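You operate a simulated robot arm through the tools that you are given. There is no shell and no other tool.

Carry out the task below with a simulated robot arm. There is one attempt and no reset: what you move stays moved.

Task
Peg the board to the block on the supply stand; weigh it down.
Fine: the board that lies on the stand's top; its middle hole over the block, the upright peg tapped level there, mallet back; the black block stands on the board's middle.

It is judged by the outcome, as a careful person would: the job done as asked, and still so three seconds after it is handed in. It fails if anything else is knocked over, pushed out of place, dropped, spilled or broken.

Robot
A 6-joint arm with a two-finger parallel gripper, fixed in place. Base frame: the origin is at the foot of the arm, x ahead of it, y to its left, z up; the work surface is at about z = 700. Units: mm, degrees, N and s.
With the tool pointing down near the work surface it reaches from about 220 to 620 mm from the base axis. Its first joint turns from -66.0 to 66.0 degrees. Payload 2.7 kg.
Tool frame: the origin (TCP) lies between the finger pads and is the grasp point; the fingertips stand 23 mm ahead of it; z points along the fingers, y is the line along which they close. The gripper opens to 94 mm. The fingers are 38 mm wide and 10 mm thick; the gripper's body (54 by 96 mm) begins 39 mm behind the TCP.
Orientation is told as [roll, pitch, yaw] about the base's x, y, z axes, in that order, counted from this pose: with the fingers straight down and closing along the base's y, the tool's x points along the base's -x, its y along +y and its z along -z.

Tools
- The arm moves only by the tool servo_tool. Its argument "increments" is one flat list of numbers, 6 for each row, row after row: the shift along the tool's x, y, z in mm, then the turn, a rotation vector about the tool's x, y, z in degrees. In form: [dx, dy, dz, rx, ry, rz, dx, dy, dz, rx, ry, rz, ...]. A call has 1 to 20 rows; each row is the pose to reach, as a shift and turn from the pose commanded when the call began, along the tool's axes at that moment. "gripper" is the finger opening in mm, from 0 to 94, set as the call begins (left out, the last holds). A row lasts 0.2 s, in which the tool goes at most 50 mm and 8.6 degrees; a call with a longer step from one row to the next is refused whole, and so is a gripper value outside its range. Where a pose cannot be reached the arm comes as near as it can. A force on the tool above 40 N (or 10 N above the force at the start of the call, whichever is more), or a blocked arm, ends the call early, and 0.2 s more pass. The fingers move at their own pace (about 45 mm/s each) and stop on an object; they squeeze with about 39 N. The grip force told is the motor's: it shows also when the fingers shut on nothing. Time passes only in rows, and 0.2 s behind the last, so rows that repeat a pose let the fingers close. It gives the time, the measured TCP pose, the force on the tool (base axes), the opening and the grip force at its end, in the units of the frame above (readings bear some noise), with the torque about the TCP (base axes, N m) and any sound that the robot's microphone picked up.
- Cameras (640 x 400 px; columns grow to the right, rows downward): "scene" is fixed at [72.3, -436.7, 1389.6]; the picture's right is [0.75, -0.66, 0.00], its down [-0.46, -0.52, -0.72] and it looks along [0.48, 0.54, -0.69] (base axes); focal length 348 px, centre (320, 200). "wrist" rides on the gripper at [86, 16, -74] in the tool frame; the picture's right is [-0.18, 0.98, 0.00], its down [-0.58, -0.11, -0.81] and it looks along [-0.79, -0.15, 0.59] (tool axes); focal length 243 px, centre (320, 200). There is no depth. A picture from a camera that has moved, and an enlarged one, comes with that camera's place and axes in the base frame and with its lens.
- grab_frame(camera): a new picture of that camera. The clock stands still meanwhile.
- zoom(camera, box): a new picture of the part [left, top, right, bottom] of that camera's present view, enlarged. The clock stands still meanwhile.
- sign_off(): hands the job in; it is judged then, once.

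Nothing tells you positions but the pictures and the camera data. Unless the task says otherwise, let go and move clear before handing in.

The tools are called after "Call:" as a command line: name --argument value ..., lists and objects as JSON in quotes. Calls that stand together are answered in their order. servo_tool: Moves the arm, as the interface text tells. Its arguments: {"type":"object","properties":{"increments":{"type":"array"},"gripper":{"type":"number"}},"required":["increments"]} The other tools are called the same way: grab_frame (camera) takes a picture; zoom (camera, box) takes an enlarged picture of a part of a camera's view; sign_off () hands the job in.

At the start:

```text
time: 0.0
tool_pos: [411.9, 52.6, 958.6]
tcp_rot: [-0.1, 0.0, 0.0]
contact_force: [0.9, -0.3, 0.3]
ft_torque: [0.0, 0.03, 0.0]
finger_gap: 94.0
gripper_force: 0.0
```

scene: 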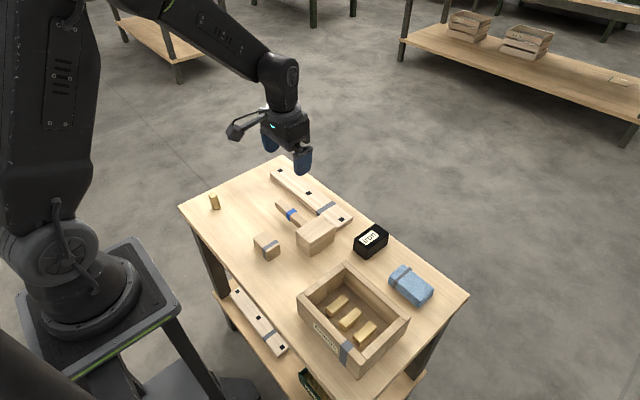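
wrist: 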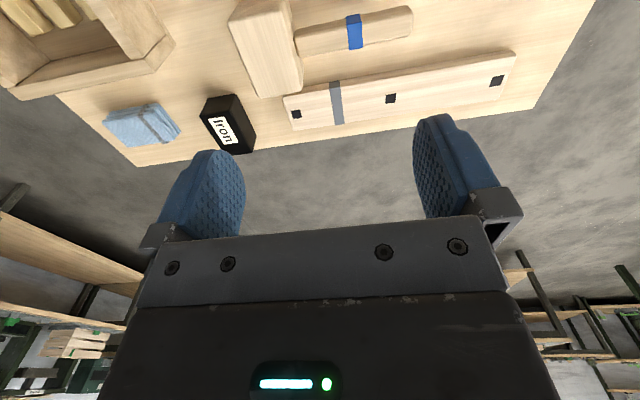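

I see a stand with a long board (three dark holes), a mallet-like item, blocks, a black "iron" block, a crate with pegs, and an upright peg at the near corner. I'll enlarge the views before I move anything.

Call:
zoom --camera "scene" --box '[170, 150, 330, 250]'

Call:
zoom --camera "scene" --box '[240, 160, 400, 260]'

Call:
zoom --camera "scene" --box '[280, 220, 480, 345]'

Call:
zoom --camera "scene" --box '[200, 270, 360, 370]'

Call:
zoom --camera "wrist" --box '[220, 0, 540, 200]'

```text
4.00 times, centred on (250, 200) of scene
camera zoom: at [72.3, -436.7, 1389.6], right [0.75, -0.66, 0.0], down [-0.46, -0.52, -0.72], along [0.48, 0.54, -0.69], focal length 1391 px, centre (600, 200)
```

zoom: 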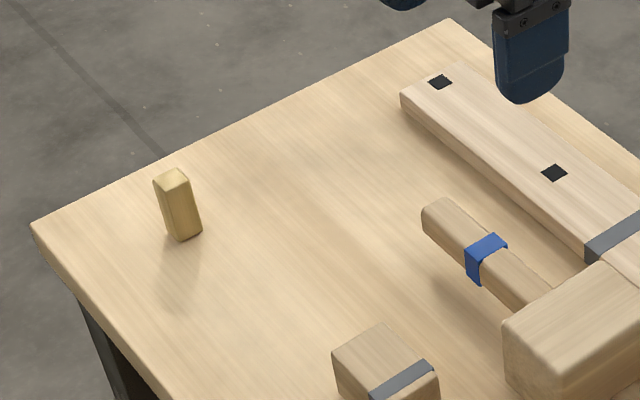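

```text
4.00 times, centred on (320, 210) of scene
camera zoom: at [72.3, -436.7, 1389.6], right [0.75, -0.66, 0.0], down [-0.46, -0.52, -0.72], along [0.48, 0.54, -0.69], focal length 1391 px, centre (320, 160)
```

zoom: 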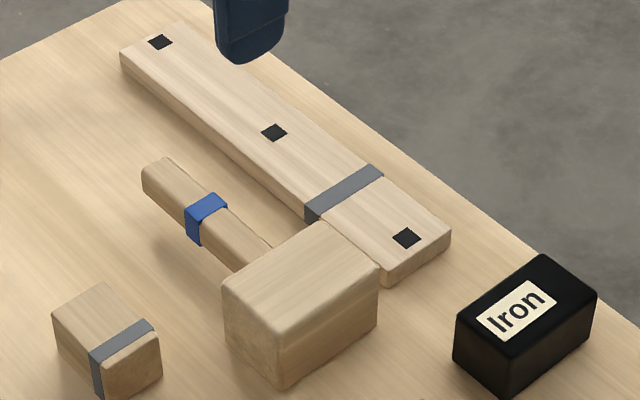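

```text
3.20 times, centred on (380, 282) of scene
camera zoom: at [72.3, -436.7, 1389.6], right [0.75, -0.66, 0.0], down [-0.46, -0.52, -0.72], along [0.48, 0.54, -0.69], focal length 1113 px, centre (128, -64)
```

zoom: 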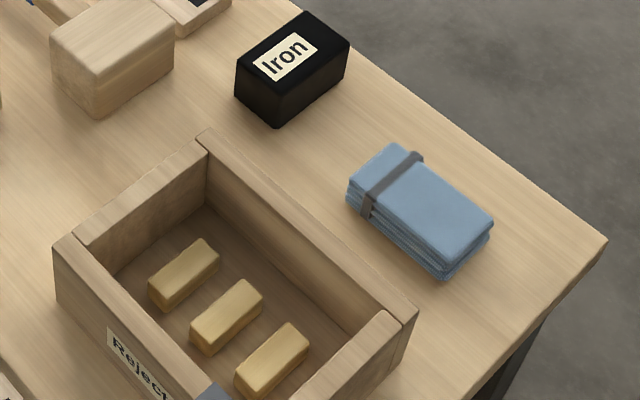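

```text
4.00 times, centred on (280, 320) of scene
camera zoom: at [72.3, -436.7, 1389.6], right [0.75, -0.66, 0.0], down [-0.46, -0.52, -0.72], along [0.48, 0.54, -0.69], focal length 1391 px, centre (480, -280)
```

zoom: 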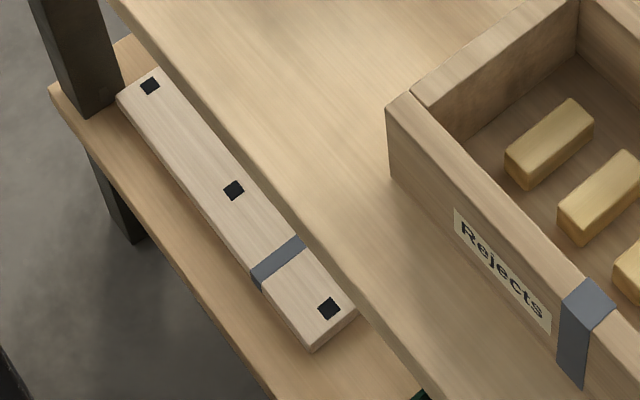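

```text
2.00 times, centred on (380, 100) of wrist
camera zoom: at [324.8, 66.5, 1032.6], right [0.18, 0.98, 0.0], down [0.58, -0.11, 0.81], along [0.79, -0.15, -0.59], focal length 485 px, centre (200, 400)
```

zoom: 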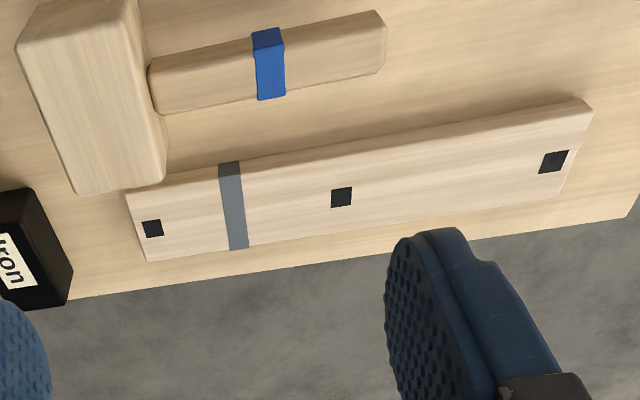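

The top board lies along y at about x≈530, holes about 135 mm apart. The small striped block is near (332, 55), the upright peg near (310, 264), and the mallet and iron block are beside the board. Next I back the wrist camera off to look at the block and peg more closely.

Call:
servo_tool --increments '[40, 0, 0, 0, 0, 0, 80, 0, 0, 0, 0, 0, 120, 0, 0, 0, 0, 0, 120, 0, 0, 0, 0, 0]'

```text
time: 1.0
tool_pos: [292.4, 53.8, 958.8]
tcp_rot: [0.1, 0.0, -0.1]
contact_force: [-0.5, -0.2, 0.1]
ft_torque: [0.02, -0.02, -0.03]
finger_gap: 94.3
gripper_force: 0.0
```

The arm moved back to x≈292; I now take a wrist picture to see the block, mallet and peg.

Call:
grab_frame --camera "wrist"

Call:
zoom --camera "wrist" --box '[200, 0, 440, 150]'

```text
taken
camera wrist: at [205.8, 67.8, 1031.9], right [0.18, 0.98, 0.0], down [0.58, -0.11, 0.81], along [0.79, -0.15, -0.59], focal length 243 px, centre (320, 200)
```

wrist: 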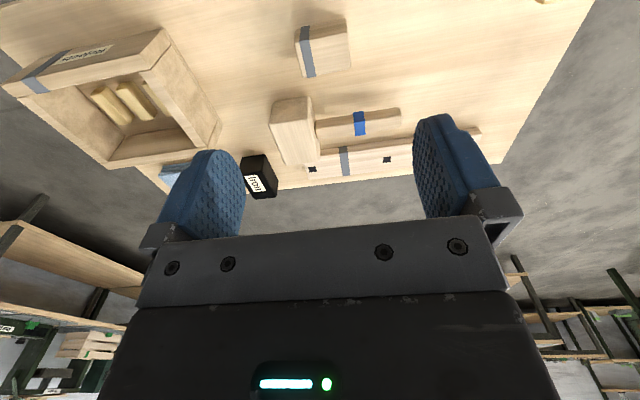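

```text
2.67 times, centred on (320, 75) of wrist
camera zoom: at [205.8, 67.8, 1031.9], right [0.18, 0.98, 0.0], down [0.58, -0.11, 0.81], along [0.79, -0.15, -0.59], focal length 647 px, centre (320, 533)
```

zoom: 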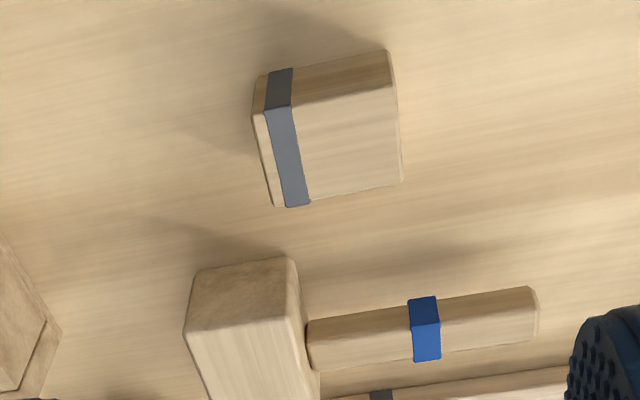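

The block measures about 40×60×40 mm at about (331, 49), and its visible faces show no socket. I turn the tool a quarter turn to look at the hidden faces, and this also tests the yaw I need for gripping the board.

Call:
servo_tool --increments '[-4, 6, 5, 0, 0, 8.2, -7, 12, 10, 0, 0, 16.4, -10, 18, 16, 0, 0, 24.5, -14, 24, 21, 0, 0, 32.7, -17, 30, 27, 0, 0, 40.9, -21, 36, 32, 0, 0, 49.1, -24, 42, 37, 0, 0, 57.3, -28, 48, 43, 0, 0, 65.5, -31, 54, 48, 0, 0, 73.6, -35, 60, 54, 0, 0, 81.8, -38, 66, 59, 0, 0, 90, -38, 66, 59, 0, 0, 90]'

Call:
grab_frame --camera "wrist"

Call:
grab_frame --camera "scene"

```text
time: 3.6
tool_pos: [330.6, 118.2, 900.4]
tcp_rot: [0.0, 0.0, -90.0]
contact_force: [-0.5, 0.0, -0.3]
ft_torque: [0.02, -0.02, -0.02]
finger_gap: 93.9
gripper_force: 0.1
```

```text
taken
camera wrist: at [346.5, 202.6, 973.2], right [0.98, -0.19, 0.0], down [-0.11, -0.58, 0.81], along [-0.15, -0.79, -0.59], focal length 243 px, centre (320, 200)
```

wrist: 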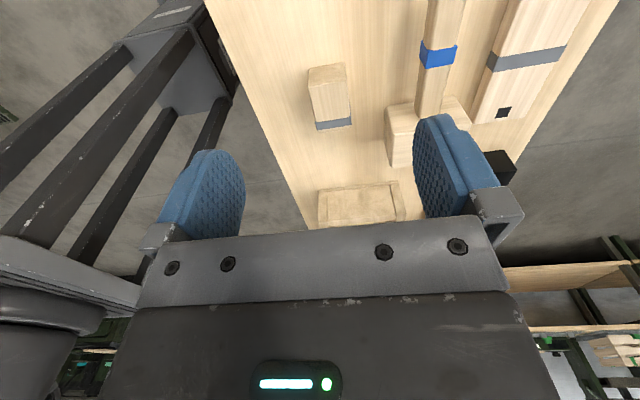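

```text
taken
```

scene: 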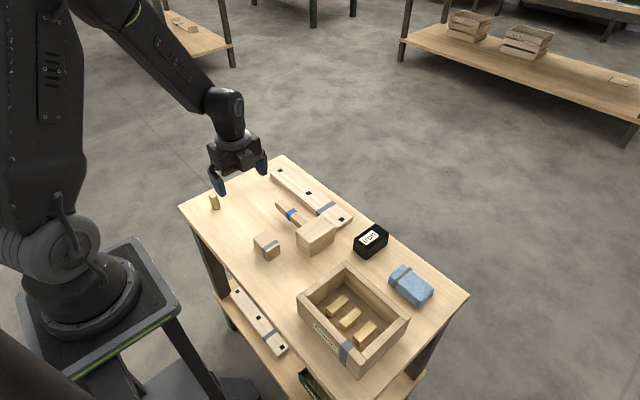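

The turn worked, and the +y side of the block and the mallet are in view. I enlarge them.

Call:
zoom --camera "wrist" --box '[260, 40, 420, 140]'

Call:
zoom --camera "wrist" --box '[360, 0, 600, 150]'

```text
4.00 times, centred on (340, 90) of wrist
camera zoom: at [346.5, 202.6, 973.2], right [0.98, -0.19, 0.0], down [-0.11, -0.58, 0.81], along [-0.15, -0.79, -0.59], focal length 970 px, centre (240, 640)
```

zoom: 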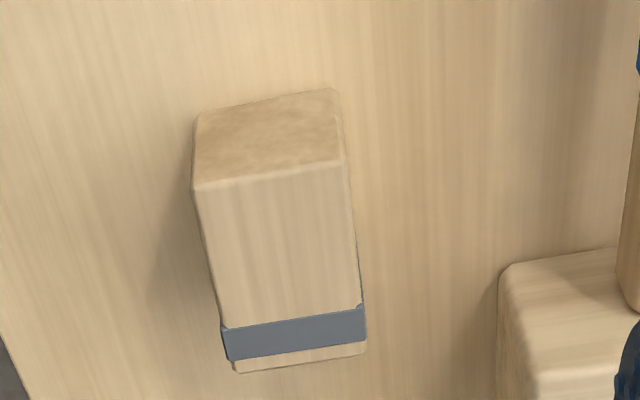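

```text
2.67 times, centred on (480, 75) of wrist
camera zoom: at [346.5, 202.6, 973.2], right [0.98, -0.19, 0.0], down [-0.11, -0.58, 0.81], along [-0.15, -0.79, -0.59], focal length 647 px, centre (-107, 533)
```

zoom: 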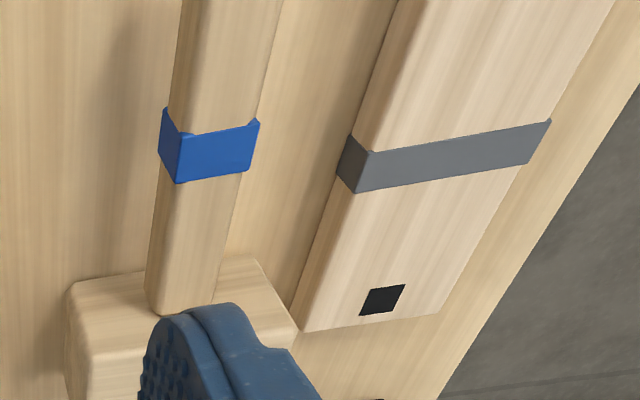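

The block's +y face is plain wood too, so the peg is to be driven into solid wood under the board. Next I move over the mallet and board to measure them and the gap between them.

Call:
servo_tool --increments '[-15, 34, 0, 0, 0, 0, -29, 67, 0, 0, 0, 0, -44, 100, 0, 0, 0, 0, -58, 133, 0, 0, 0, 0, -58, 133, 0, 0, 0, 0]'

Call:
grab_frame --camera "wrist"

Call:
zoom --camera "wrist" --box '[200, 0, 480, 175]'

```text
time: 4.8
tool_pos: [462.6, 58.2, 899.3]
tcp_rot: [0.0, 0.0, -90.0]
contact_force: [0.1, 0.2, 0.1]
ft_torque: [0.0, -0.03, -0.04]
finger_gap: 94.2
gripper_force: 0.1
```

```text
taken
camera wrist: at [479.5, 143.2, 972.2], right [0.98, -0.18, 0.0], down [-0.11, -0.58, 0.81], along [-0.15, -0.79, -0.59], focal length 243 px, centre (320, 200)
```

wrist: 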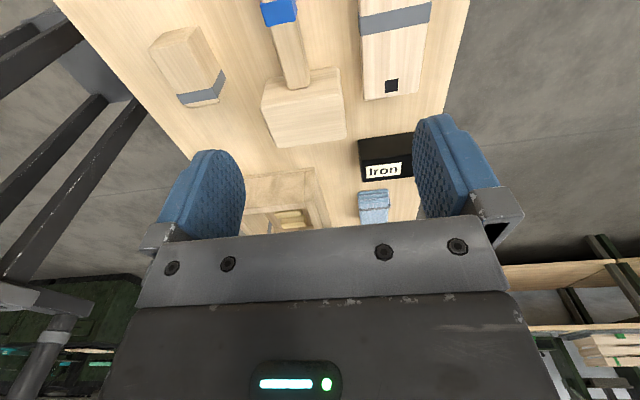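

```text
2.29 times, centred on (340, 88) of wrist
camera zoom: at [479.5, 143.2, 972.2], right [0.98, -0.18, 0.0], down [-0.11, -0.58, 0.81], along [-0.15, -0.79, -0.59], focal length 555 px, centre (274, 457)
```

zoom: 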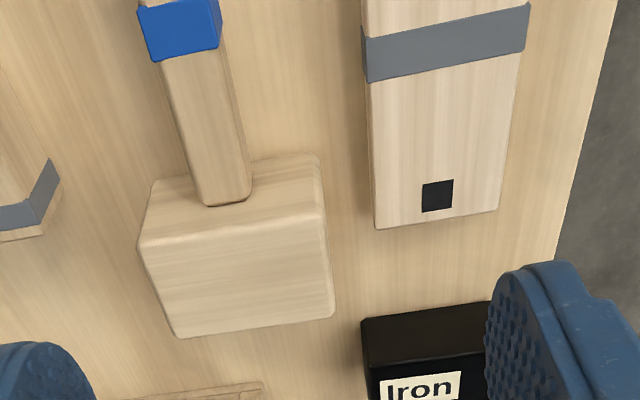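

The mallet head spans about x 394–478, y −42–13 and is about 52 mm high, with the handle along +y. The board's near edge is at x≈501. Next I close in on the upright peg to measure it.

Call:
servo_tool --increments '[35, -28, 0, 0, 0, 0, 70, -56, 0, 0, 0, 0, 105, -84, 0, 0, 0, 0, 140, -112, 0, 0, 0, 0, 175, -140, 0, 0, 0, 0, 220, -160, 20, 0, 0, 0, 220, -168, 60, 0, 0, 0, 220, -168, 72, 0, 0, 0, 220, -168, 72, 0, 0, 0]'

Call:
grab_frame --camera "wrist"

Call:
zoom --camera "wrist" --box '[264, 60, 424, 160]'

```text
refused: row 6 steps farther than a row can; nothing moved
```

```text
taken
camera wrist: at [479.5, 143.2, 972.2], right [0.98, -0.18, 0.0], down [-0.11, -0.58, 0.81], along [-0.15, -0.79, -0.59], focal length 243 px, centre (320, 200)
```

wrist: 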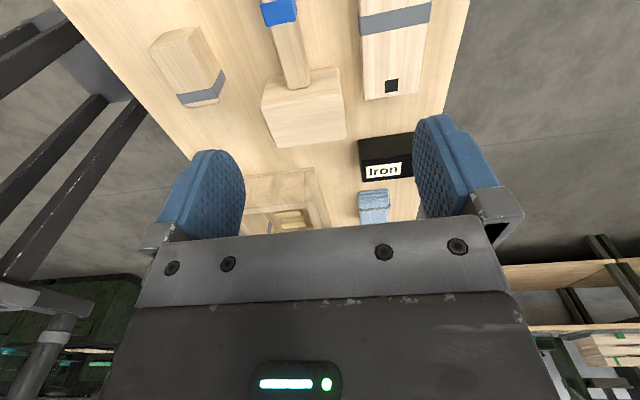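

```text
4.00 times, centred on (344, 110) of wrist
camera zoom: at [479.5, 143.2, 972.2], right [0.98, -0.18, 0.0], down [-0.11, -0.58, 0.81], along [-0.15, -0.79, -0.59], focal length 970 px, centre (224, 560)
```

zoom: 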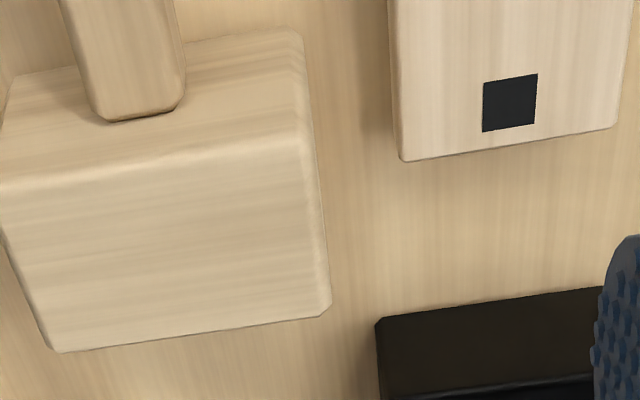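

One step was too long and the call was refused, so nothing moved. I repeat the move to the peg with smaller steps.

Call:
servo_tool --increments '[35, -28, 0, 0, 0, 0, 70, -56, 0, 0, 0, 0, 105, -84, 0, 0, 0, 0, 140, -112, 0, 0, 0, 0, 175, -140, 0, 0, 0, 0, 205, -160, 15, 0, 0, 0, 220, -168, 50, 0, 0, 0, 220, -168, 72, 0, 0, 0, 220, -168, 72, 0, 0, 0]'

Call:
grab_frame --camera "wrist"

Call:
zoom --camera "wrist" --box '[264, 60, 424, 160]'

```text
time: 6.8
tool_pos: [295.0, 278.9, 824.3]
tcp_rot: [0.0, -0.1, -90.1]
contact_force: [0.1, 1.0, 0.0]
ft_torque: [-0.02, -0.01, 0.01]
finger_gap: 94.0
gripper_force: 0.0
```

```text
taken
camera wrist: at [310.9, 364.5, 899.5], right [0.98, -0.18, 0.0], down [-0.11, -0.58, 0.81], along [-0.15, -0.79, -0.59], focal length 243 px, centre (320, 200)
```

wrist: 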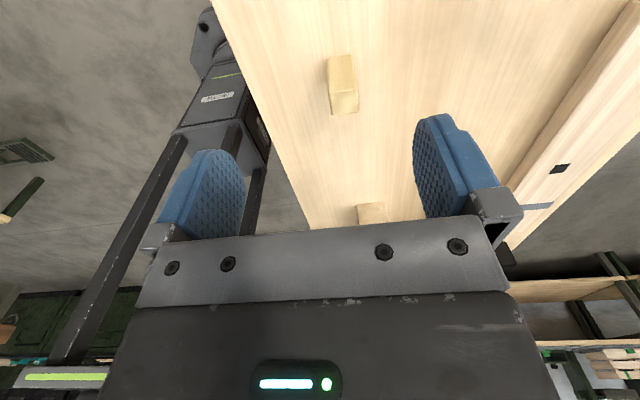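

```text
4.00 times, centred on (344, 110) of wrist
camera zoom: at [310.9, 364.5, 899.5], right [0.98, -0.18, 0.0], down [-0.11, -0.58, 0.81], along [-0.15, -0.79, -0.59], focal length 970 px, centre (224, 560)
```

zoom: 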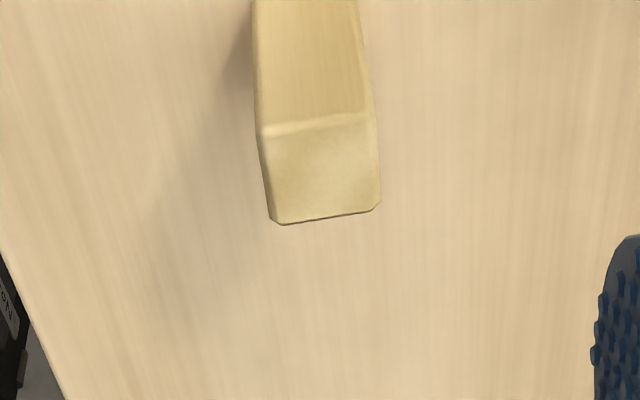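

Call:
zoom --camera "wrist" --box '[292, 40, 388, 120]'

```text
5.00 times, centred on (340, 80) of wrist
camera zoom: at [310.9, 364.5, 899.5], right [0.98, -0.18, 0.0], down [-0.11, -0.58, 0.81], along [-0.15, -0.79, -0.59], focal length 1213 px, centre (220, 800)
```

zoom: 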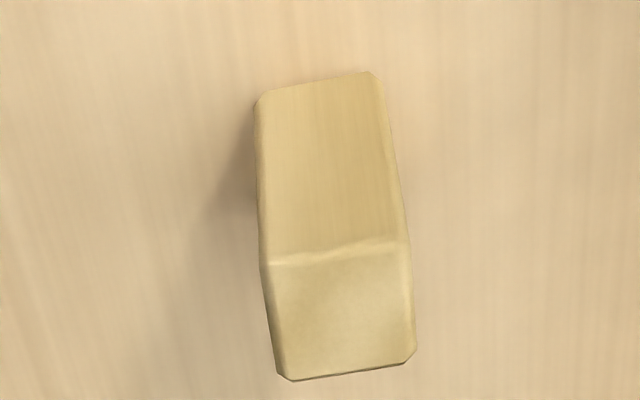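

The peg is about 18–19 mm across and 47 mm tall, at about (310, 268). The dark hole squares looked nearer 14 mm, so I look closely at the board's middle hole.

Call:
servo_tool --increments '[-20, 31, 0, 0, 0, 0, -40, 62, 0, 0, 0, 0, -60, 93, 0, 0, 0, 0, -80, 124, 0, 0, 0, 0, -100, 155, 0, 0, 0, 0, -120, 190, 0, 0, 0, 0, -135, 218, 10, 0, 0, 0, -135, 218, 27, 0, 0, 0, -135, 218, 27, 0, 0, 0]'

Call:
grab_frame --camera "wrist"

Call:
zoom --camera "wrist" --box '[264, 40, 424, 140]'

```text
time: 8.8
tool_pos: [512.9, 143.7, 801.0]
tcp_rot: [0.0, 0.0, -90.0]
contact_force: [0.1, 0.4, -0.4]
ft_torque: [-0.03, 0.01, 0.03]
finger_gap: 93.9
gripper_force: 0.0
```

```text
taken
camera wrist: at [529.4, 228.3, 874.6], right [0.98, -0.18, 0.0], down [-0.11, -0.58, 0.81], along [-0.15, -0.79, -0.59], focal length 243 px, centre (320, 200)
```

wrist: 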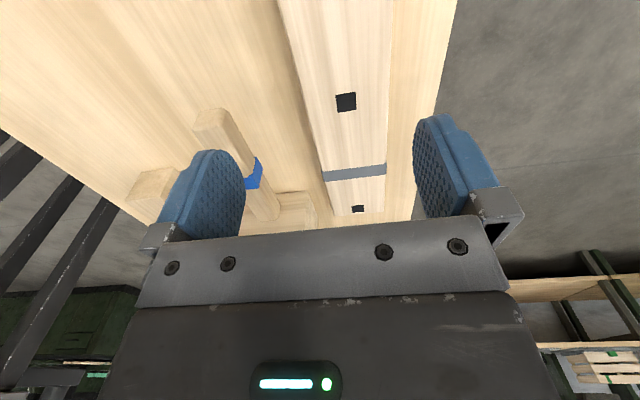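

```text
4.00 times, centred on (344, 90) of wrist
camera zoom: at [529.4, 228.3, 874.6], right [0.98, -0.18, 0.0], down [-0.11, -0.58, 0.81], along [-0.15, -0.79, -0.59], focal length 970 px, centre (224, 640)
```

zoom: 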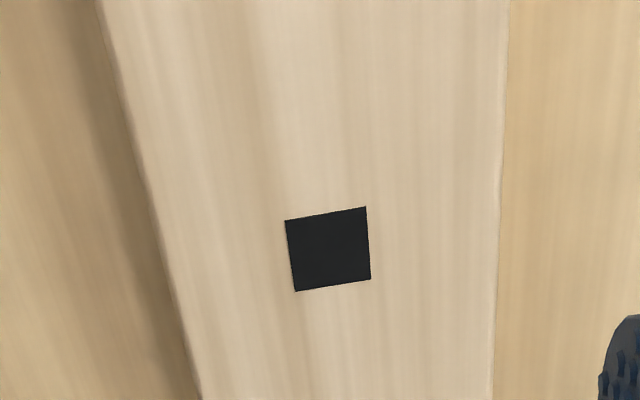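

The holes are about 14 mm squares on a board 60 mm wide and about 18 mm thick, with the middle hole at about (530, 129). I'll line the gripper up over it, check, and then go down on it.

Call:
servo_tool --increments '[-7, 9, 0, 0, 0, 0, -14, 17, 0, 0, 0, 0, -14, 17, 20, 0, 0, 0, -14, 17, 20, 0, 0, 0]' --gripper 94

Call:
grab_frame --camera "wrist"

Call:
grab_frame --camera "scene"

Call:
zoom --camera "scene" --box '[240, 130, 400, 230]'

```text
time: 9.8
tool_pos: [529.6, 130.7, 779.4]
tcp_rot: [0.1, 0.0, -90.1]
contact_force: [0.0, -0.3, 0.1]
ft_torque: [0.02, 0.01, 0.02]
finger_gap: 94.2
gripper_force: 0.0
```

```text
taken
camera wrist: at [546.2, 215.1, 853.9], right [0.98, -0.18, 0.0], down [-0.11, -0.58, 0.81], along [-0.15, -0.79, -0.59], focal length 243 px, centre (320, 200)
```

wrist: 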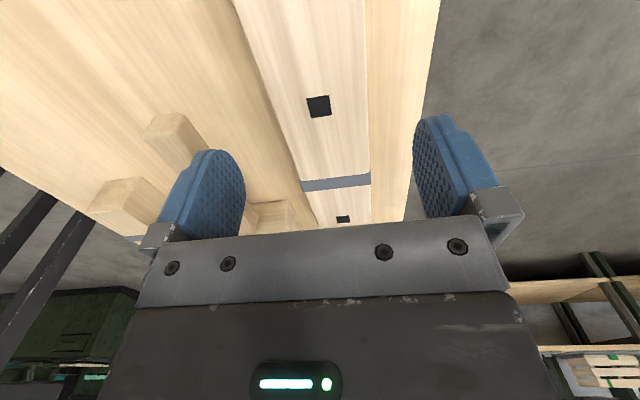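

```text
taken
```

scene: 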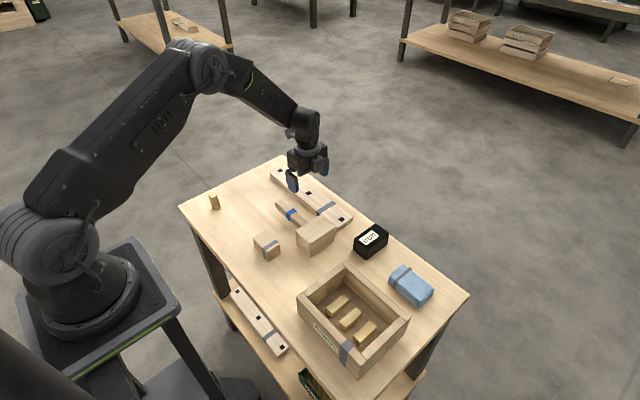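

```text
4.00 times, centred on (320, 180) of scene
camera zoom: at [72.3, -436.7, 1389.6], right [0.75, -0.66, 0.0], down [-0.46, -0.52, -0.72], along [0.48, 0.54, -0.69], focal length 1391 px, centre (320, 280)
```

zoom: 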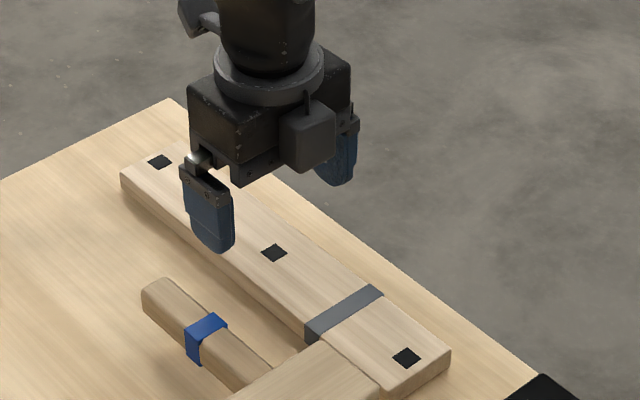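

The gripper is centred over the middle hole with clearance on both sides. I go straight down with the fingers open.

Call:
servo_tool --increments '[0, 0, 15, 0, 0, 0, 0, 0, 30, 0, 0, 0, 0, 0, 42, 0, 0, 0, 0, 0, 49, 0, 0, 0, 0, 0, 53, 0, 0, 0, 0, 0, 53, 0, 0, 0]'

Call:
zoom --camera "scene" --box '[250, 150, 370, 225]'

Call:
grab_frame --camera "wrist"

```text
time: 11.2
tool_pos: [529.4, 130.0, 726.2]
tcp_rot: [0.1, 0.0, -90.0]
contact_force: [0.5, -0.6, -0.7]
ft_torque: [0.0, 0.03, -0.03]
finger_gap: 94.0
gripper_force: 0.1
```

```text
5.33 times, centred on (310, 188) of scene
camera zoom: at [72.3, -436.7, 1389.6], right [0.75, -0.66, 0.0], down [-0.46, -0.52, -0.72], along [0.48, 0.54, -0.69], focal length 1855 px, centre (373, 267)
```

zoom: 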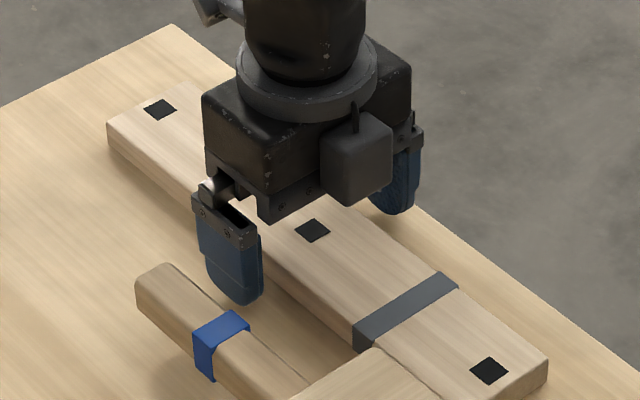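

```text
taken
camera wrist: at [545.9, 215.7, 801.5], right [0.98, -0.18, 0.0], down [-0.11, -0.58, 0.81], along [-0.15, -0.79, -0.59], focal length 243 px, centre (320, 200)
```

wrist: 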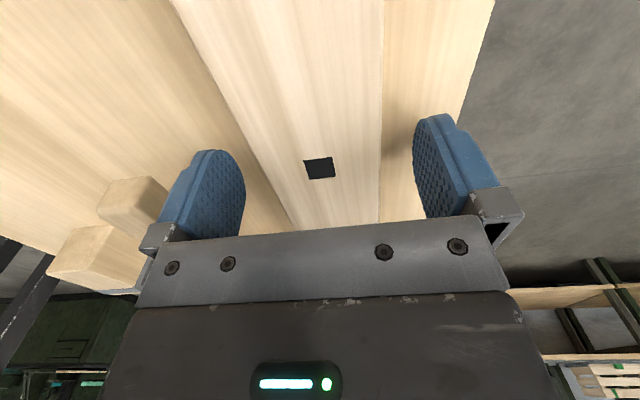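

The fingers straddle the board with the hole between them. I close on the board.

Call:
servo_tool --increments '[0, 0, 0, 0, 0, 0, 0, 0, 0, 0, 0, 0, 0, 0, 0, 0, 0, 0, 0, 0, 0, 0, 0, 0, 0, 0, 0, 0, 0, 0]' --gripper 40

Call:
grab_frame --camera "wrist"

```text
time: 12.4
tool_pos: [529.6, 130.1, 727.6]
tcp_rot: [0.0, 0.0, -90.0]
contact_force: [0.4, -0.2, 0.5]
ft_torque: [0.0, 0.05, 0.0]
finger_gap: 59.3
gripper_force: 38.8
```

```text
taken
camera wrist: at [545.9, 215.7, 801.7], right [0.98, -0.18, 0.0], down [-0.11, -0.58, 0.81], along [-0.15, -0.79, -0.59], focal length 243 px, centre (320, 200)
```

wrist: 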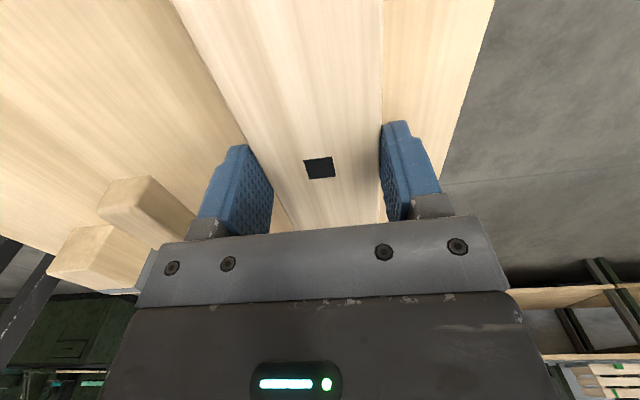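

I hold the board (59 mm wide, 39 N). I lift it straight up and check its weight and level.

Call:
servo_tool --increments '[0, 0, -10, 0, 0, 0, 0, 0, -30, 0, 0, 0, 0, 0, -55, 0, 0, 0, 0, 0, -80, 0, 0, 0, 0, 0, -110, 0, 0, 0, 0, 0, -110, 0, 0, 0, 0, 0, -110, 0, 0, 0]'

Call:
grab_frame --camera "scene"

Call:
grab_frame --camera "wrist"

```text
time: 14.0
tool_pos: [530.6, 131.6, 837.6]
tcp_rot: [0.0, 0.0, -90.0]
contact_force: [-1.2, -0.7, -0.4]
ft_torque: [-0.03, 0.03, 0.01]
finger_gap: 39.8
gripper_force: 0.1
```

```text
taken
```

scene: 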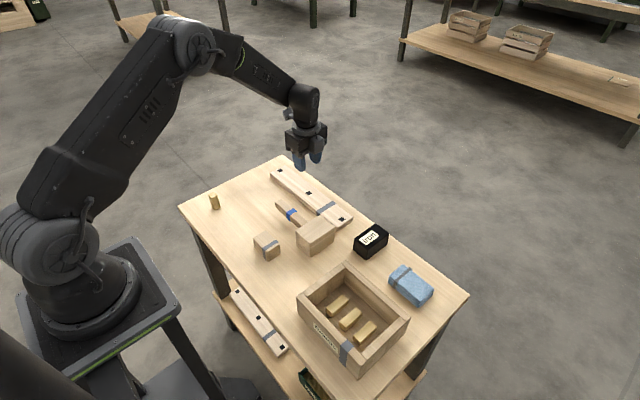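

```text
taken
camera wrist: at [546.4, 216.9, 911.9], right [0.98, -0.18, 0.0], down [-0.11, -0.58, 0.81], along [-0.15, -0.79, -0.59], focal length 243 px, centre (320, 200)
```

wrist: 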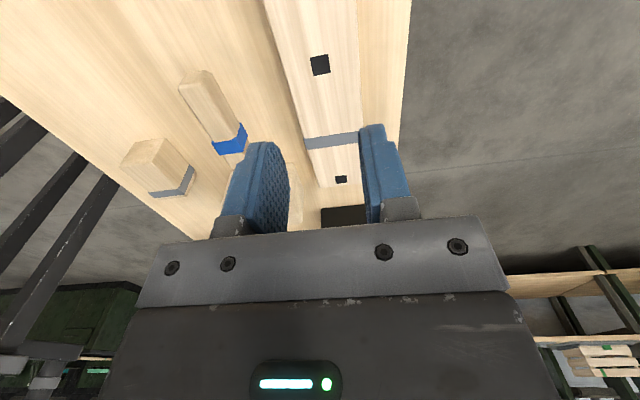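

The board slipped out: the gripper shut to 40 mm and the board is still lying where it was. I look closely at it before I try again deeper and slower.

Call:
zoom --camera "scene" --box '[260, 160, 360, 235]'

Call:
zoom --camera "wrist" --box '[260, 0, 420, 100]'

```text
5.33 times, centred on (310, 198) of scene
camera zoom: at [72.3, -436.7, 1389.6], right [0.75, -0.66, 0.0], down [-0.46, -0.52, -0.72], along [0.48, 0.54, -0.69], focal length 1855 px, centre (373, 213)
```

zoom: 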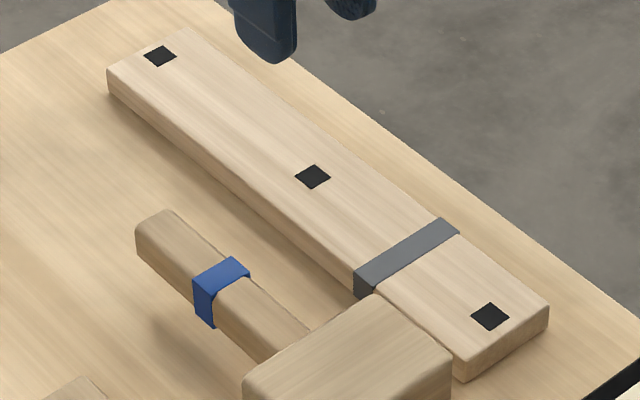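

```text
4.00 times, centred on (340, 50) of wrist
camera zoom: at [546.4, 216.9, 911.9], right [0.98, -0.18, 0.0], down [-0.11, -0.58, 0.81], along [-0.15, -0.79, -0.59], focal length 970 px, centre (240, 800)
```

zoom: 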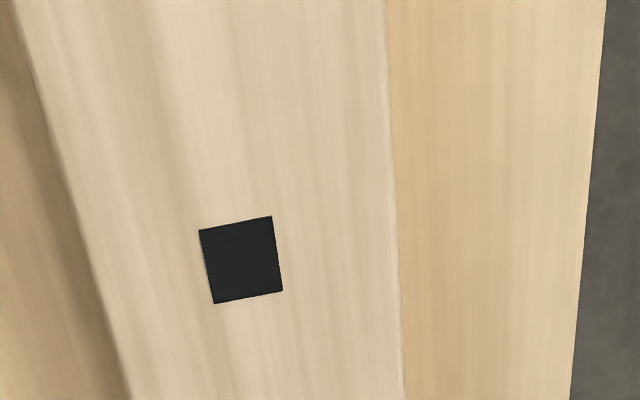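

The board hasn't moved. I reopen the fingers and go down again, a little deeper this time, watching for contact with the table.

Call:
servo_tool --increments '[0, 0, 5, 0, 0, 0, 0, 0, 10, 0, 0, 0, 0, 0, 40, 0, 0, 0, 0, 0, 70, 0, 0, 0, 0, 0, 95, 0, 0, 0, 0, 0, 106, 0, 0, 0, 0, 0, 110, 0, 0, 0, 0, 0, 112, 0, 0, 0, 0, 0, 112, 0, 0, 0]' --gripper 94

```text
time: 16.0
tool_pos: [528.5, 132.0, 726.1]
tcp_rot: [0.0, 0.0, -90.1]
contact_force: [0.5, -0.2, -0.6]
ft_torque: [0.01, -0.02, -0.02]
finger_gap: 94.0
gripper_force: 0.0
```

Call:
servo_tool --increments '[0, 0, 1, 0, 0, 0, 0, 0, 2, 0, 0, 0, 0, 0, 2, 0, 0, 0]'

Call:
zoom --camera "scene" --box '[270, 160, 350, 210]'

```text
time: 16.8
tool_pos: [529.5, 129.9, 724.5]
tcp_rot: [0.0, 0.0, -90.0]
contact_force: [0.4, 0.3, -0.3]
ft_torque: [0.02, 0.02, -0.03]
finger_gap: 94.2
gripper_force: 0.0
```

```text
8.00 times, centred on (310, 185) of scene
camera zoom: at [72.3, -436.7, 1389.6], right [0.75, -0.66, 0.0], down [-0.46, -0.52, -0.72], along [0.48, 0.54, -0.69], focal length 2783 px, centre (400, 320)
```

zoom: 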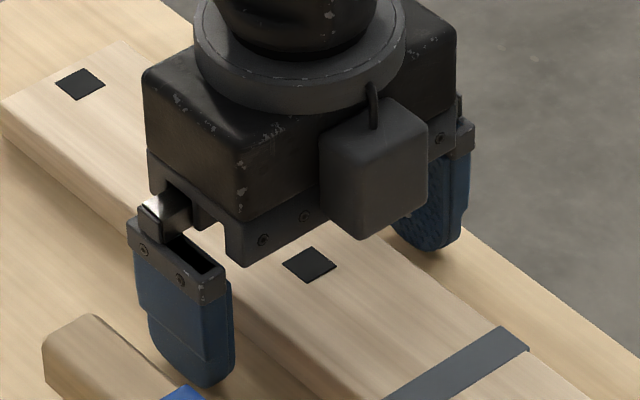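

No contact with the table, and the fingertips are about 1–2 mm above it. I close again and give it time, then lift slowly.

Call:
servo_tool --increments '[0, 0, 0, 0, 0, 0, 0, 0, 0, 0, 0, 0, 0, 0, 0, 0, 0, 0, 0, 0, 0, 0, 0, 0, 0, 0, 0, 0, 0, 0, 0, 0, 0, 0, 0, 0]' --gripper 20

Call:
servo_tool --increments '[0, 0, -1, 0, 0, 0, 0, 0, -2, 0, 0, 0, 0, 0, -3, 0, 0, 0, 0, 0, -4, 0, 0, 0, 0, 0, -4, 0, 0, 0]'

Call:
zoom --camera "scene" --box '[260, 160, 360, 235]'

```text
time: 18.2
tool_pos: [528.6, 131.2, 723.2]
tcp_rot: [0.0, -0.1, -90.0]
contact_force: [-0.2, -1.0, 0.9]
ft_torque: [0.02, 0.01, -0.01]
finger_gap: 59.3
gripper_force: 38.5
```

```text
time: 19.4
tool_pos: [529.0, 129.5, 727.3]
tcp_rot: [0.0, 0.0, -90.0]
contact_force: [0.0, 0.6, -1.1]
ft_torque: [0.03, -0.01, 0.04]
finger_gap: 59.4
gripper_force: 39.5
```

```text
5.33 times, centred on (310, 198) of scene
camera zoom: at [72.3, -436.7, 1389.6], right [0.75, -0.66, 0.0], down [-0.46, -0.52, -0.72], along [0.48, 0.54, -0.69], focal length 1855 px, centre (373, 213)
```

zoom: 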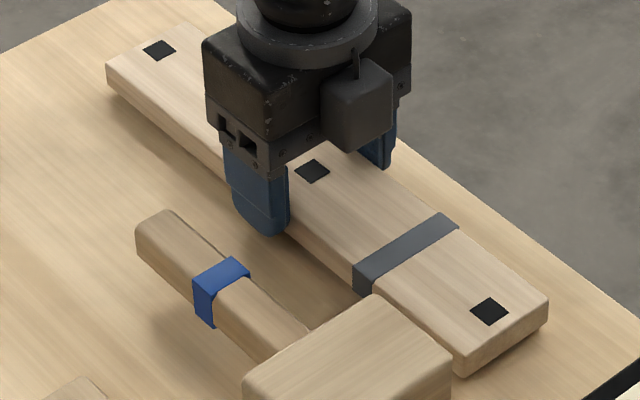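

The board came up 4 mm with the fingers this time. I carry on lifting gently and check for slipping.

Call:
servo_tool --increments '[0, 0, -4, 0, 0, 0, 0, 0, -8, 0, 0, 0, 0, 0, -12, 0, 0, 0, 0, 0, -16, 0, 0, 0, 0, 0, -20, 0, 0, 0, 0, 0, -20, 0, 0, 0]'

Call:
zoom --camera "scene" --box '[260, 150, 360, 225]'

Call:
grab_frame --camera "wrist"

```text
time: 20.8
tool_pos: [529.4, 130.2, 748.2]
tcp_rot: [0.1, 0.0, -90.0]
contact_force: [-0.1, -0.2, -1.0]
ft_torque: [0.0, 0.04, 0.01]
finger_gap: 59.4
gripper_force: 39.0
```

```text
5.33 times, centred on (310, 188) of scene
camera zoom: at [72.3, -436.7, 1389.6], right [0.75, -0.66, 0.0], down [-0.46, -0.52, -0.72], along [0.48, 0.54, -0.69], focal length 1855 px, centre (373, 267)
```

zoom: 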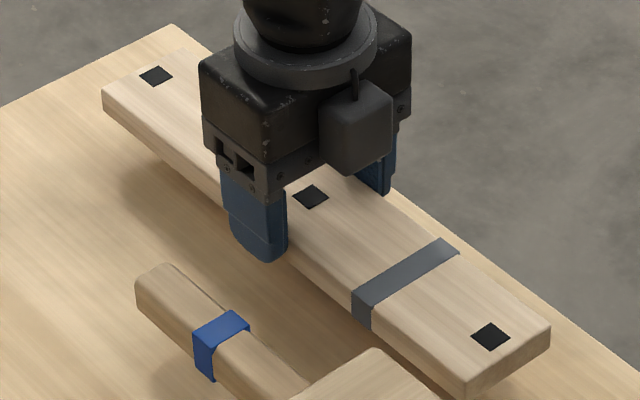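

```text
taken
camera wrist: at [545.7, 215.6, 821.6], right [0.98, -0.18, 0.0], down [-0.11, -0.58, 0.81], along [-0.15, -0.79, -0.59], focal length 243 px, centre (320, 200)
```

wrist: 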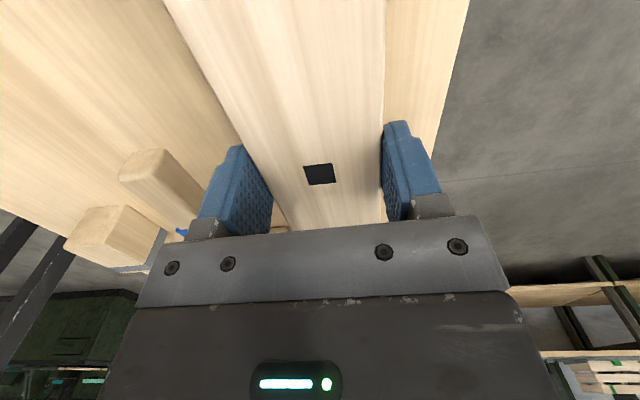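

The board is held firmly and level. I lift it clear of the mallet (top about 752) and carry it over the striped block.

Call:
servo_tool --increments '[0, 0, -8, 0, 0, 0, 0, 0, -20, 0, 0, 0, 0, 0, -35, 0, 0, 0, 0, 0, -50, 0, 0, 0, 0, 0, -65, 0, 0, 0, 0, 0, -80, 0, 0, 0, 0, 0, -90, 0, 0, 0, -4, -10, -92, 0, 0, 0, -12, -30, -92, 0, 0, 0, -22, -54, -92, 0, 0, 0, -32, -79, -92, 0, 0, 0, -42, -104, -92, 0, 0, 0, -52, -129, -92, 0, 0, 0, -62, -154, -92, 0, 0, 0, -71, -177, -92, 0, 0, 0, -78, -192, -92, 0, 0, 0, -80.3, -198.6, -92, 0, 0, 0, -80.3, -198.6, -92, 0, 0, 0, -80.3, -198.6, -92, 0, 0, 0]'

Call:
grab_frame --camera "scene"

Call:
grab_frame --camera "wrist"

```text
time: 24.8
tool_pos: [332.1, 49.9, 840.2]
tcp_rot: [0.0, 0.0, -90.0]
contact_force: [1.1, -0.1, -1.1]
ft_torque: [-0.01, -0.02, 0.02]
finger_gap: 59.4
gripper_force: 39.0
```

```text
taken
```

scene: 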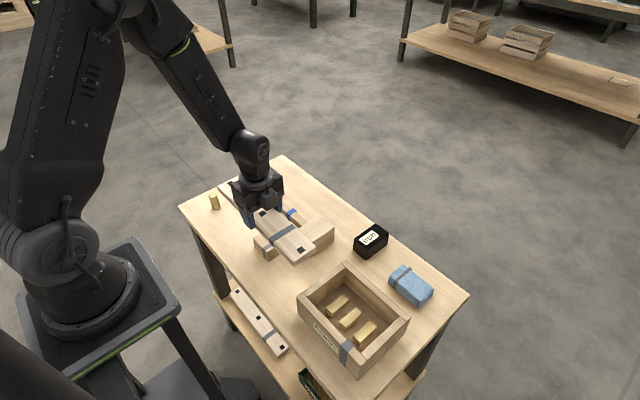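

```text
taken
camera wrist: at [347.9, 134.7, 913.0], right [0.98, -0.18, 0.0], down [-0.11, -0.58, 0.81], along [-0.15, -0.79, -0.59], focal length 243 px, centre (320, 200)
```

wrist: 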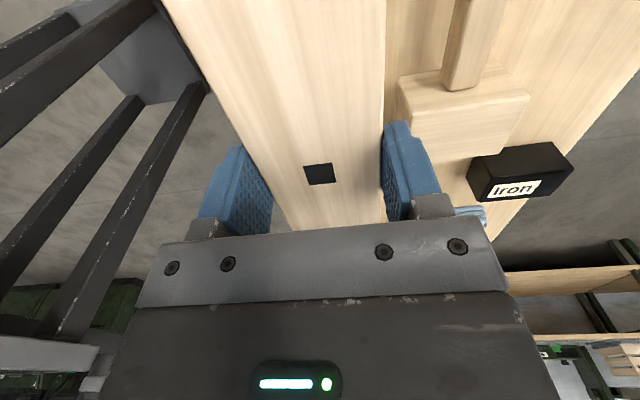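

The board is over the block at z≈840. I zoom in to check the clearance to the crate and mallet before I lower it.

Call:
zoom --camera "scene" --box '[220, 190, 380, 290]'

Call:
zoom --camera "scene" --box '[200, 170, 280, 220]'

```text
4.00 times, centred on (300, 240) of scene
camera zoom: at [72.3, -436.7, 1389.6], right [0.75, -0.66, 0.0], down [-0.46, -0.52, -0.72], along [0.48, 0.54, -0.69], focal length 1391 px, centre (400, 40)
```

zoom: 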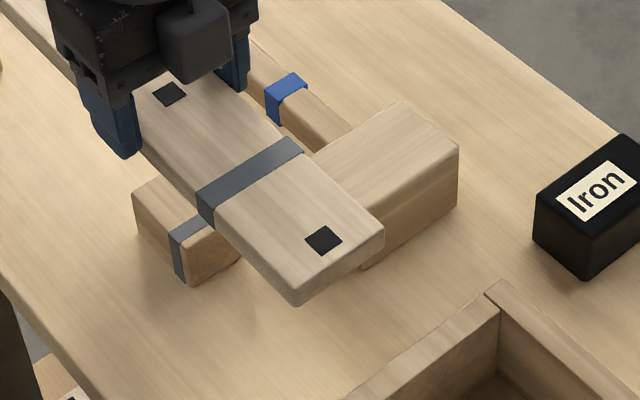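

```text
8.00 times, centred on (240, 195) of scene
camera zoom: at [72.3, -436.7, 1389.6], right [0.75, -0.66, 0.0], down [-0.46, -0.52, -0.72], along [0.48, 0.54, -0.69], focal length 2783 px, centre (960, 240)
```

zoom: 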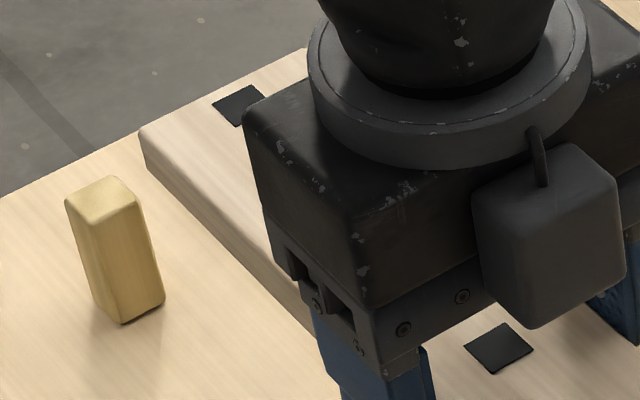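

Clearance to the crate and mallet looks fine. I lower to just above the block.

Call:
servo_tool --increments '[0, 0, 8, 0, 0, 0, 0, 0, 20, 0, 0, 0, 0, 0, 33, 0, 0, 0, 0, 0, 46, 0, 0, 0, 0, 0, 57, 0, 0, 0, 0, 0, 64, 0, 0, 0, 0, 0, 66, 0, 0, 0, 0, 0, 66, 0, 0, 0]'

Call:
zoom --camera "scene" --box '[220, 190, 380, 290]'

Call:
grab_frame --camera "wrist"

```text
time: 26.6
tool_pos: [330.3, 49.5, 774.5]
tcp_rot: [0.0, 0.0, -90.0]
contact_force: [-0.6, -0.5, -1.6]
ft_torque: [0.0, 0.0, -0.01]
finger_gap: 59.4
gripper_force: 39.2
```

```text
4.00 times, centred on (300, 240) of scene
camera zoom: at [72.3, -436.7, 1389.6], right [0.75, -0.66, 0.0], down [-0.46, -0.52, -0.72], along [0.48, 0.54, -0.69], focal length 1391 px, centre (400, 40)
```

zoom: 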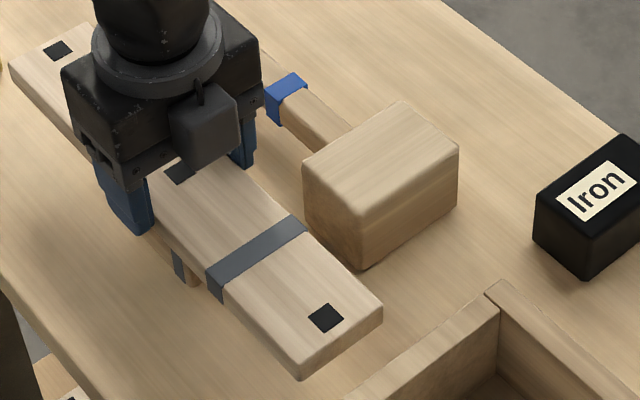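

```text
taken
camera wrist: at [346.3, 134.7, 847.8], right [0.98, -0.18, 0.0], down [-0.11, -0.58, 0.81], along [-0.15, -0.79, -0.59], focal length 243 px, centre (320, 200)
```

wrist: 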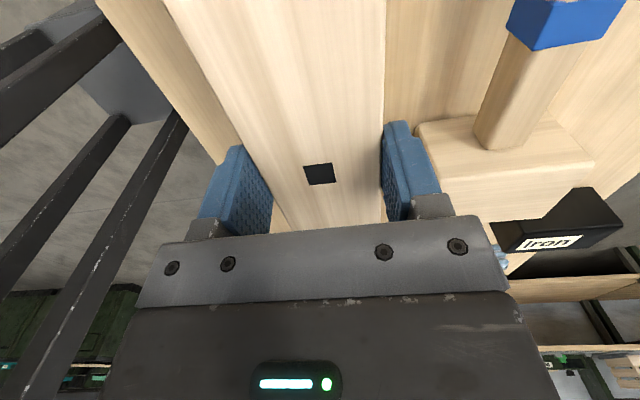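

Everything is lined up with about 10 mm to go. I lower in 2 mm steps and watch the force for contact.

Call:
servo_tool --increments '[0, 0, 2, 0, 0, 0, 0, 0, 4, 0, 0, 0, 0, 0, 6, 0, 0, 0, 0, 0, 8, 0, 0, 0, 0, 0, 8, 0, 0, 0]'

Call:
servo_tool --increments '[0, 0, 0.7, 0, 0, 0, 0, 0, 1.3, 0, 0, 0, 0, 0, 1.3, 0, 0, 0]'

```text
time: 27.8
tool_pos: [330.0, 50.4, 765.3]
tcp_rot: [0.0, 0.0, -89.9]
contact_force: [0.1, 0.1, -1.9]
ft_torque: [0.02, -0.01, -0.01]
finger_gap: 59.3
gripper_force: 38.9
```

```text
time: 28.6
tool_pos: [329.6, 50.8, 764.7]
tcp_rot: [0.1, 0.1, -90.0]
contact_force: [0.4, 0.1, -1.9]
ft_torque: [0.01, 0.02, 0.01]
finger_gap: 59.1
gripper_force: 38.7
```

No contact yet. I continue down in sub-millimetre steps.

Call:
servo_tool --increments '[0, 0, 0.5, 0, 0, 0, 0, 0, 1.0, 0, 0, 0, 0, 0, 1.0, 0, 0, 0]'

Call:
servo_tool --increments '[0, 0, 0.5, 0, 0, 0, 0, 0, 0.8, 0, 0, 0, 0, 0, 0.8, 0, 0, 0]'

```text
time: 29.4
tool_pos: [329.9, 50.8, 763.9]
tcp_rot: [-0.1, 0.0, -90.0]
contact_force: [-0.1, -0.2, -2.1]
ft_torque: [-0.02, 0.0, 0.01]
finger_gap: 59.2
gripper_force: 38.8
```

```text
time: 30.2
tool_pos: [330.3, 49.6, 763.2]
tcp_rot: [0.0, 0.0, -90.0]
contact_force: [-5.6, 0.2, 21.6]
ft_torque: [0.03, 0.29, 0.02]
finger_gap: 59.4
gripper_force: 39.4
```

The board is on the block (contact at z≈763, about 22 N). I ease off slightly, then open the fingers gently.

Call:
servo_tool --increments '[0, 0, -0.6, 0, 0, 0, 0, 0, -0.6, 0, 0, 0]'

Call:
servo_tool --increments '[0, 0, 0, 0, 0, 0, 0, 0, 0, 0, 0, 0, 0, 0, 0, 0, 0, 0]' --gripper 66

Call:
zoom --camera "scene" --box '[220, 190, 380, 290]'

Call:
grab_frame --camera "wrist"

```text
time: 30.8
tool_pos: [330.9, 50.8, 764.0]
tcp_rot: [0.1, -0.1, -90.1]
contact_force: [-1.2, -2.6, 11.6]
ft_torque: [-0.13, 0.08, 0.01]
finger_gap: 59.0
gripper_force: 39.1
```

```text
time: 31.6
tool_pos: [331.5, 50.3, 763.3]
tcp_rot: [-0.1, 0.0, -89.9]
contact_force: [1.0, -0.2, 0.4]
ft_torque: [0.01, 0.02, -0.03]
finger_gap: 66.1
gripper_force: 0.1
```

```text
4.00 times, centred on (300, 240) of scene
camera zoom: at [72.3, -436.7, 1389.6], right [0.75, -0.66, 0.0], down [-0.46, -0.52, -0.72], along [0.48, 0.54, -0.69], focal length 1391 px, centre (400, 40)
```

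zoom: 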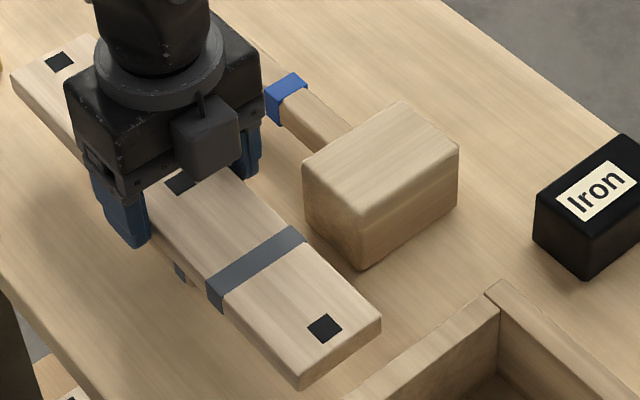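

```text
taken
camera wrist: at [346.7, 135.8, 837.2], right [0.98, -0.18, 0.0], down [-0.11, -0.58, 0.81], along [-0.15, -0.79, -0.59], focal length 243 px, centre (320, 200)
```

wrist: 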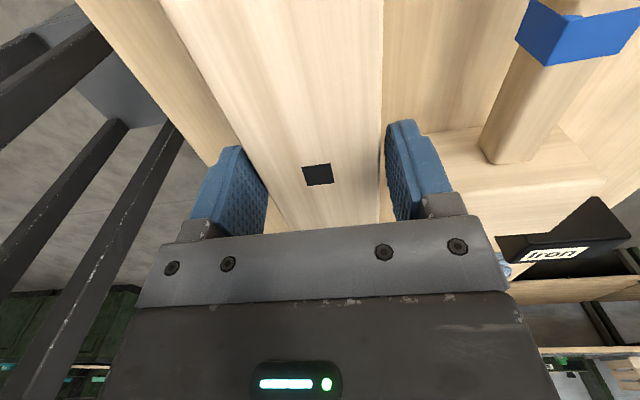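

The board rests on the block and sits level. I open the fingers fully and rise clear.

Call:
servo_tool --increments '[0, 0, 0, 0, 0, 0, 0, 0, 0, 0, 0, 0, 0, 0, -3, 0, 0, 0, 0, 0, -10, 0, 0, 0, 0, 0, -30, 0, 0, 0, 0, 0, -60, 0, 0, 0, 0, 0, -80, 0, 0, 0, 0, 0, -80, 0, 0, 0]' --gripper 88

Call:
grab_frame --camera "wrist"

Call:
zoom --camera "scene" --box '[200, 180, 360, 280]'

```text
time: 33.4
tool_pos: [330.3, 47.1, 844.4]
tcp_rot: [-0.1, -0.1, -89.9]
contact_force: [0.0, 0.0, -0.1]
ft_torque: [0.0, 0.05, -0.02]
finger_gap: 88.2
gripper_force: 0.1
```

```text
taken
camera wrist: at [347.0, 133.0, 917.7], right [0.98, -0.18, 0.0], down [-0.11, -0.58, 0.81], along [-0.15, -0.79, -0.59], focal length 243 px, centre (320, 200)
```

wrist: 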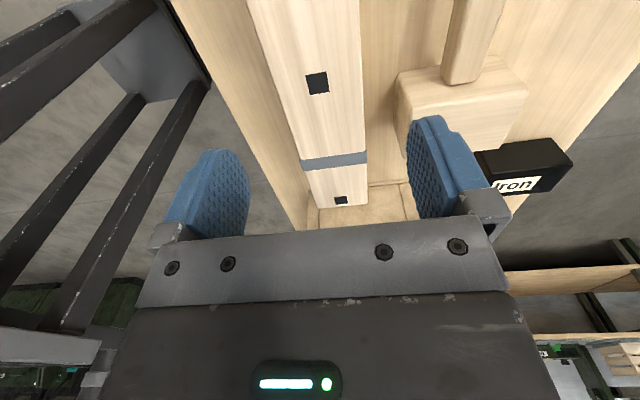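

```text
4.00 times, centred on (280, 230) of scene
camera zoom: at [72.2, -436.7, 1389.6], right [0.75, -0.66, 0.0], down [-0.46, -0.52, -0.72], along [0.48, 0.54, -0.69], focal length 1391 px, centre (480, 80)
```

zoom: 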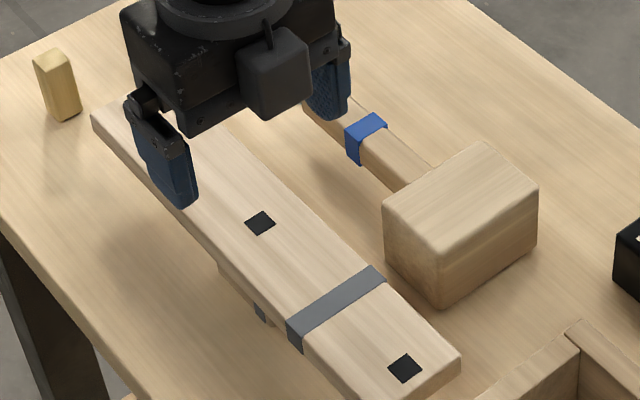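

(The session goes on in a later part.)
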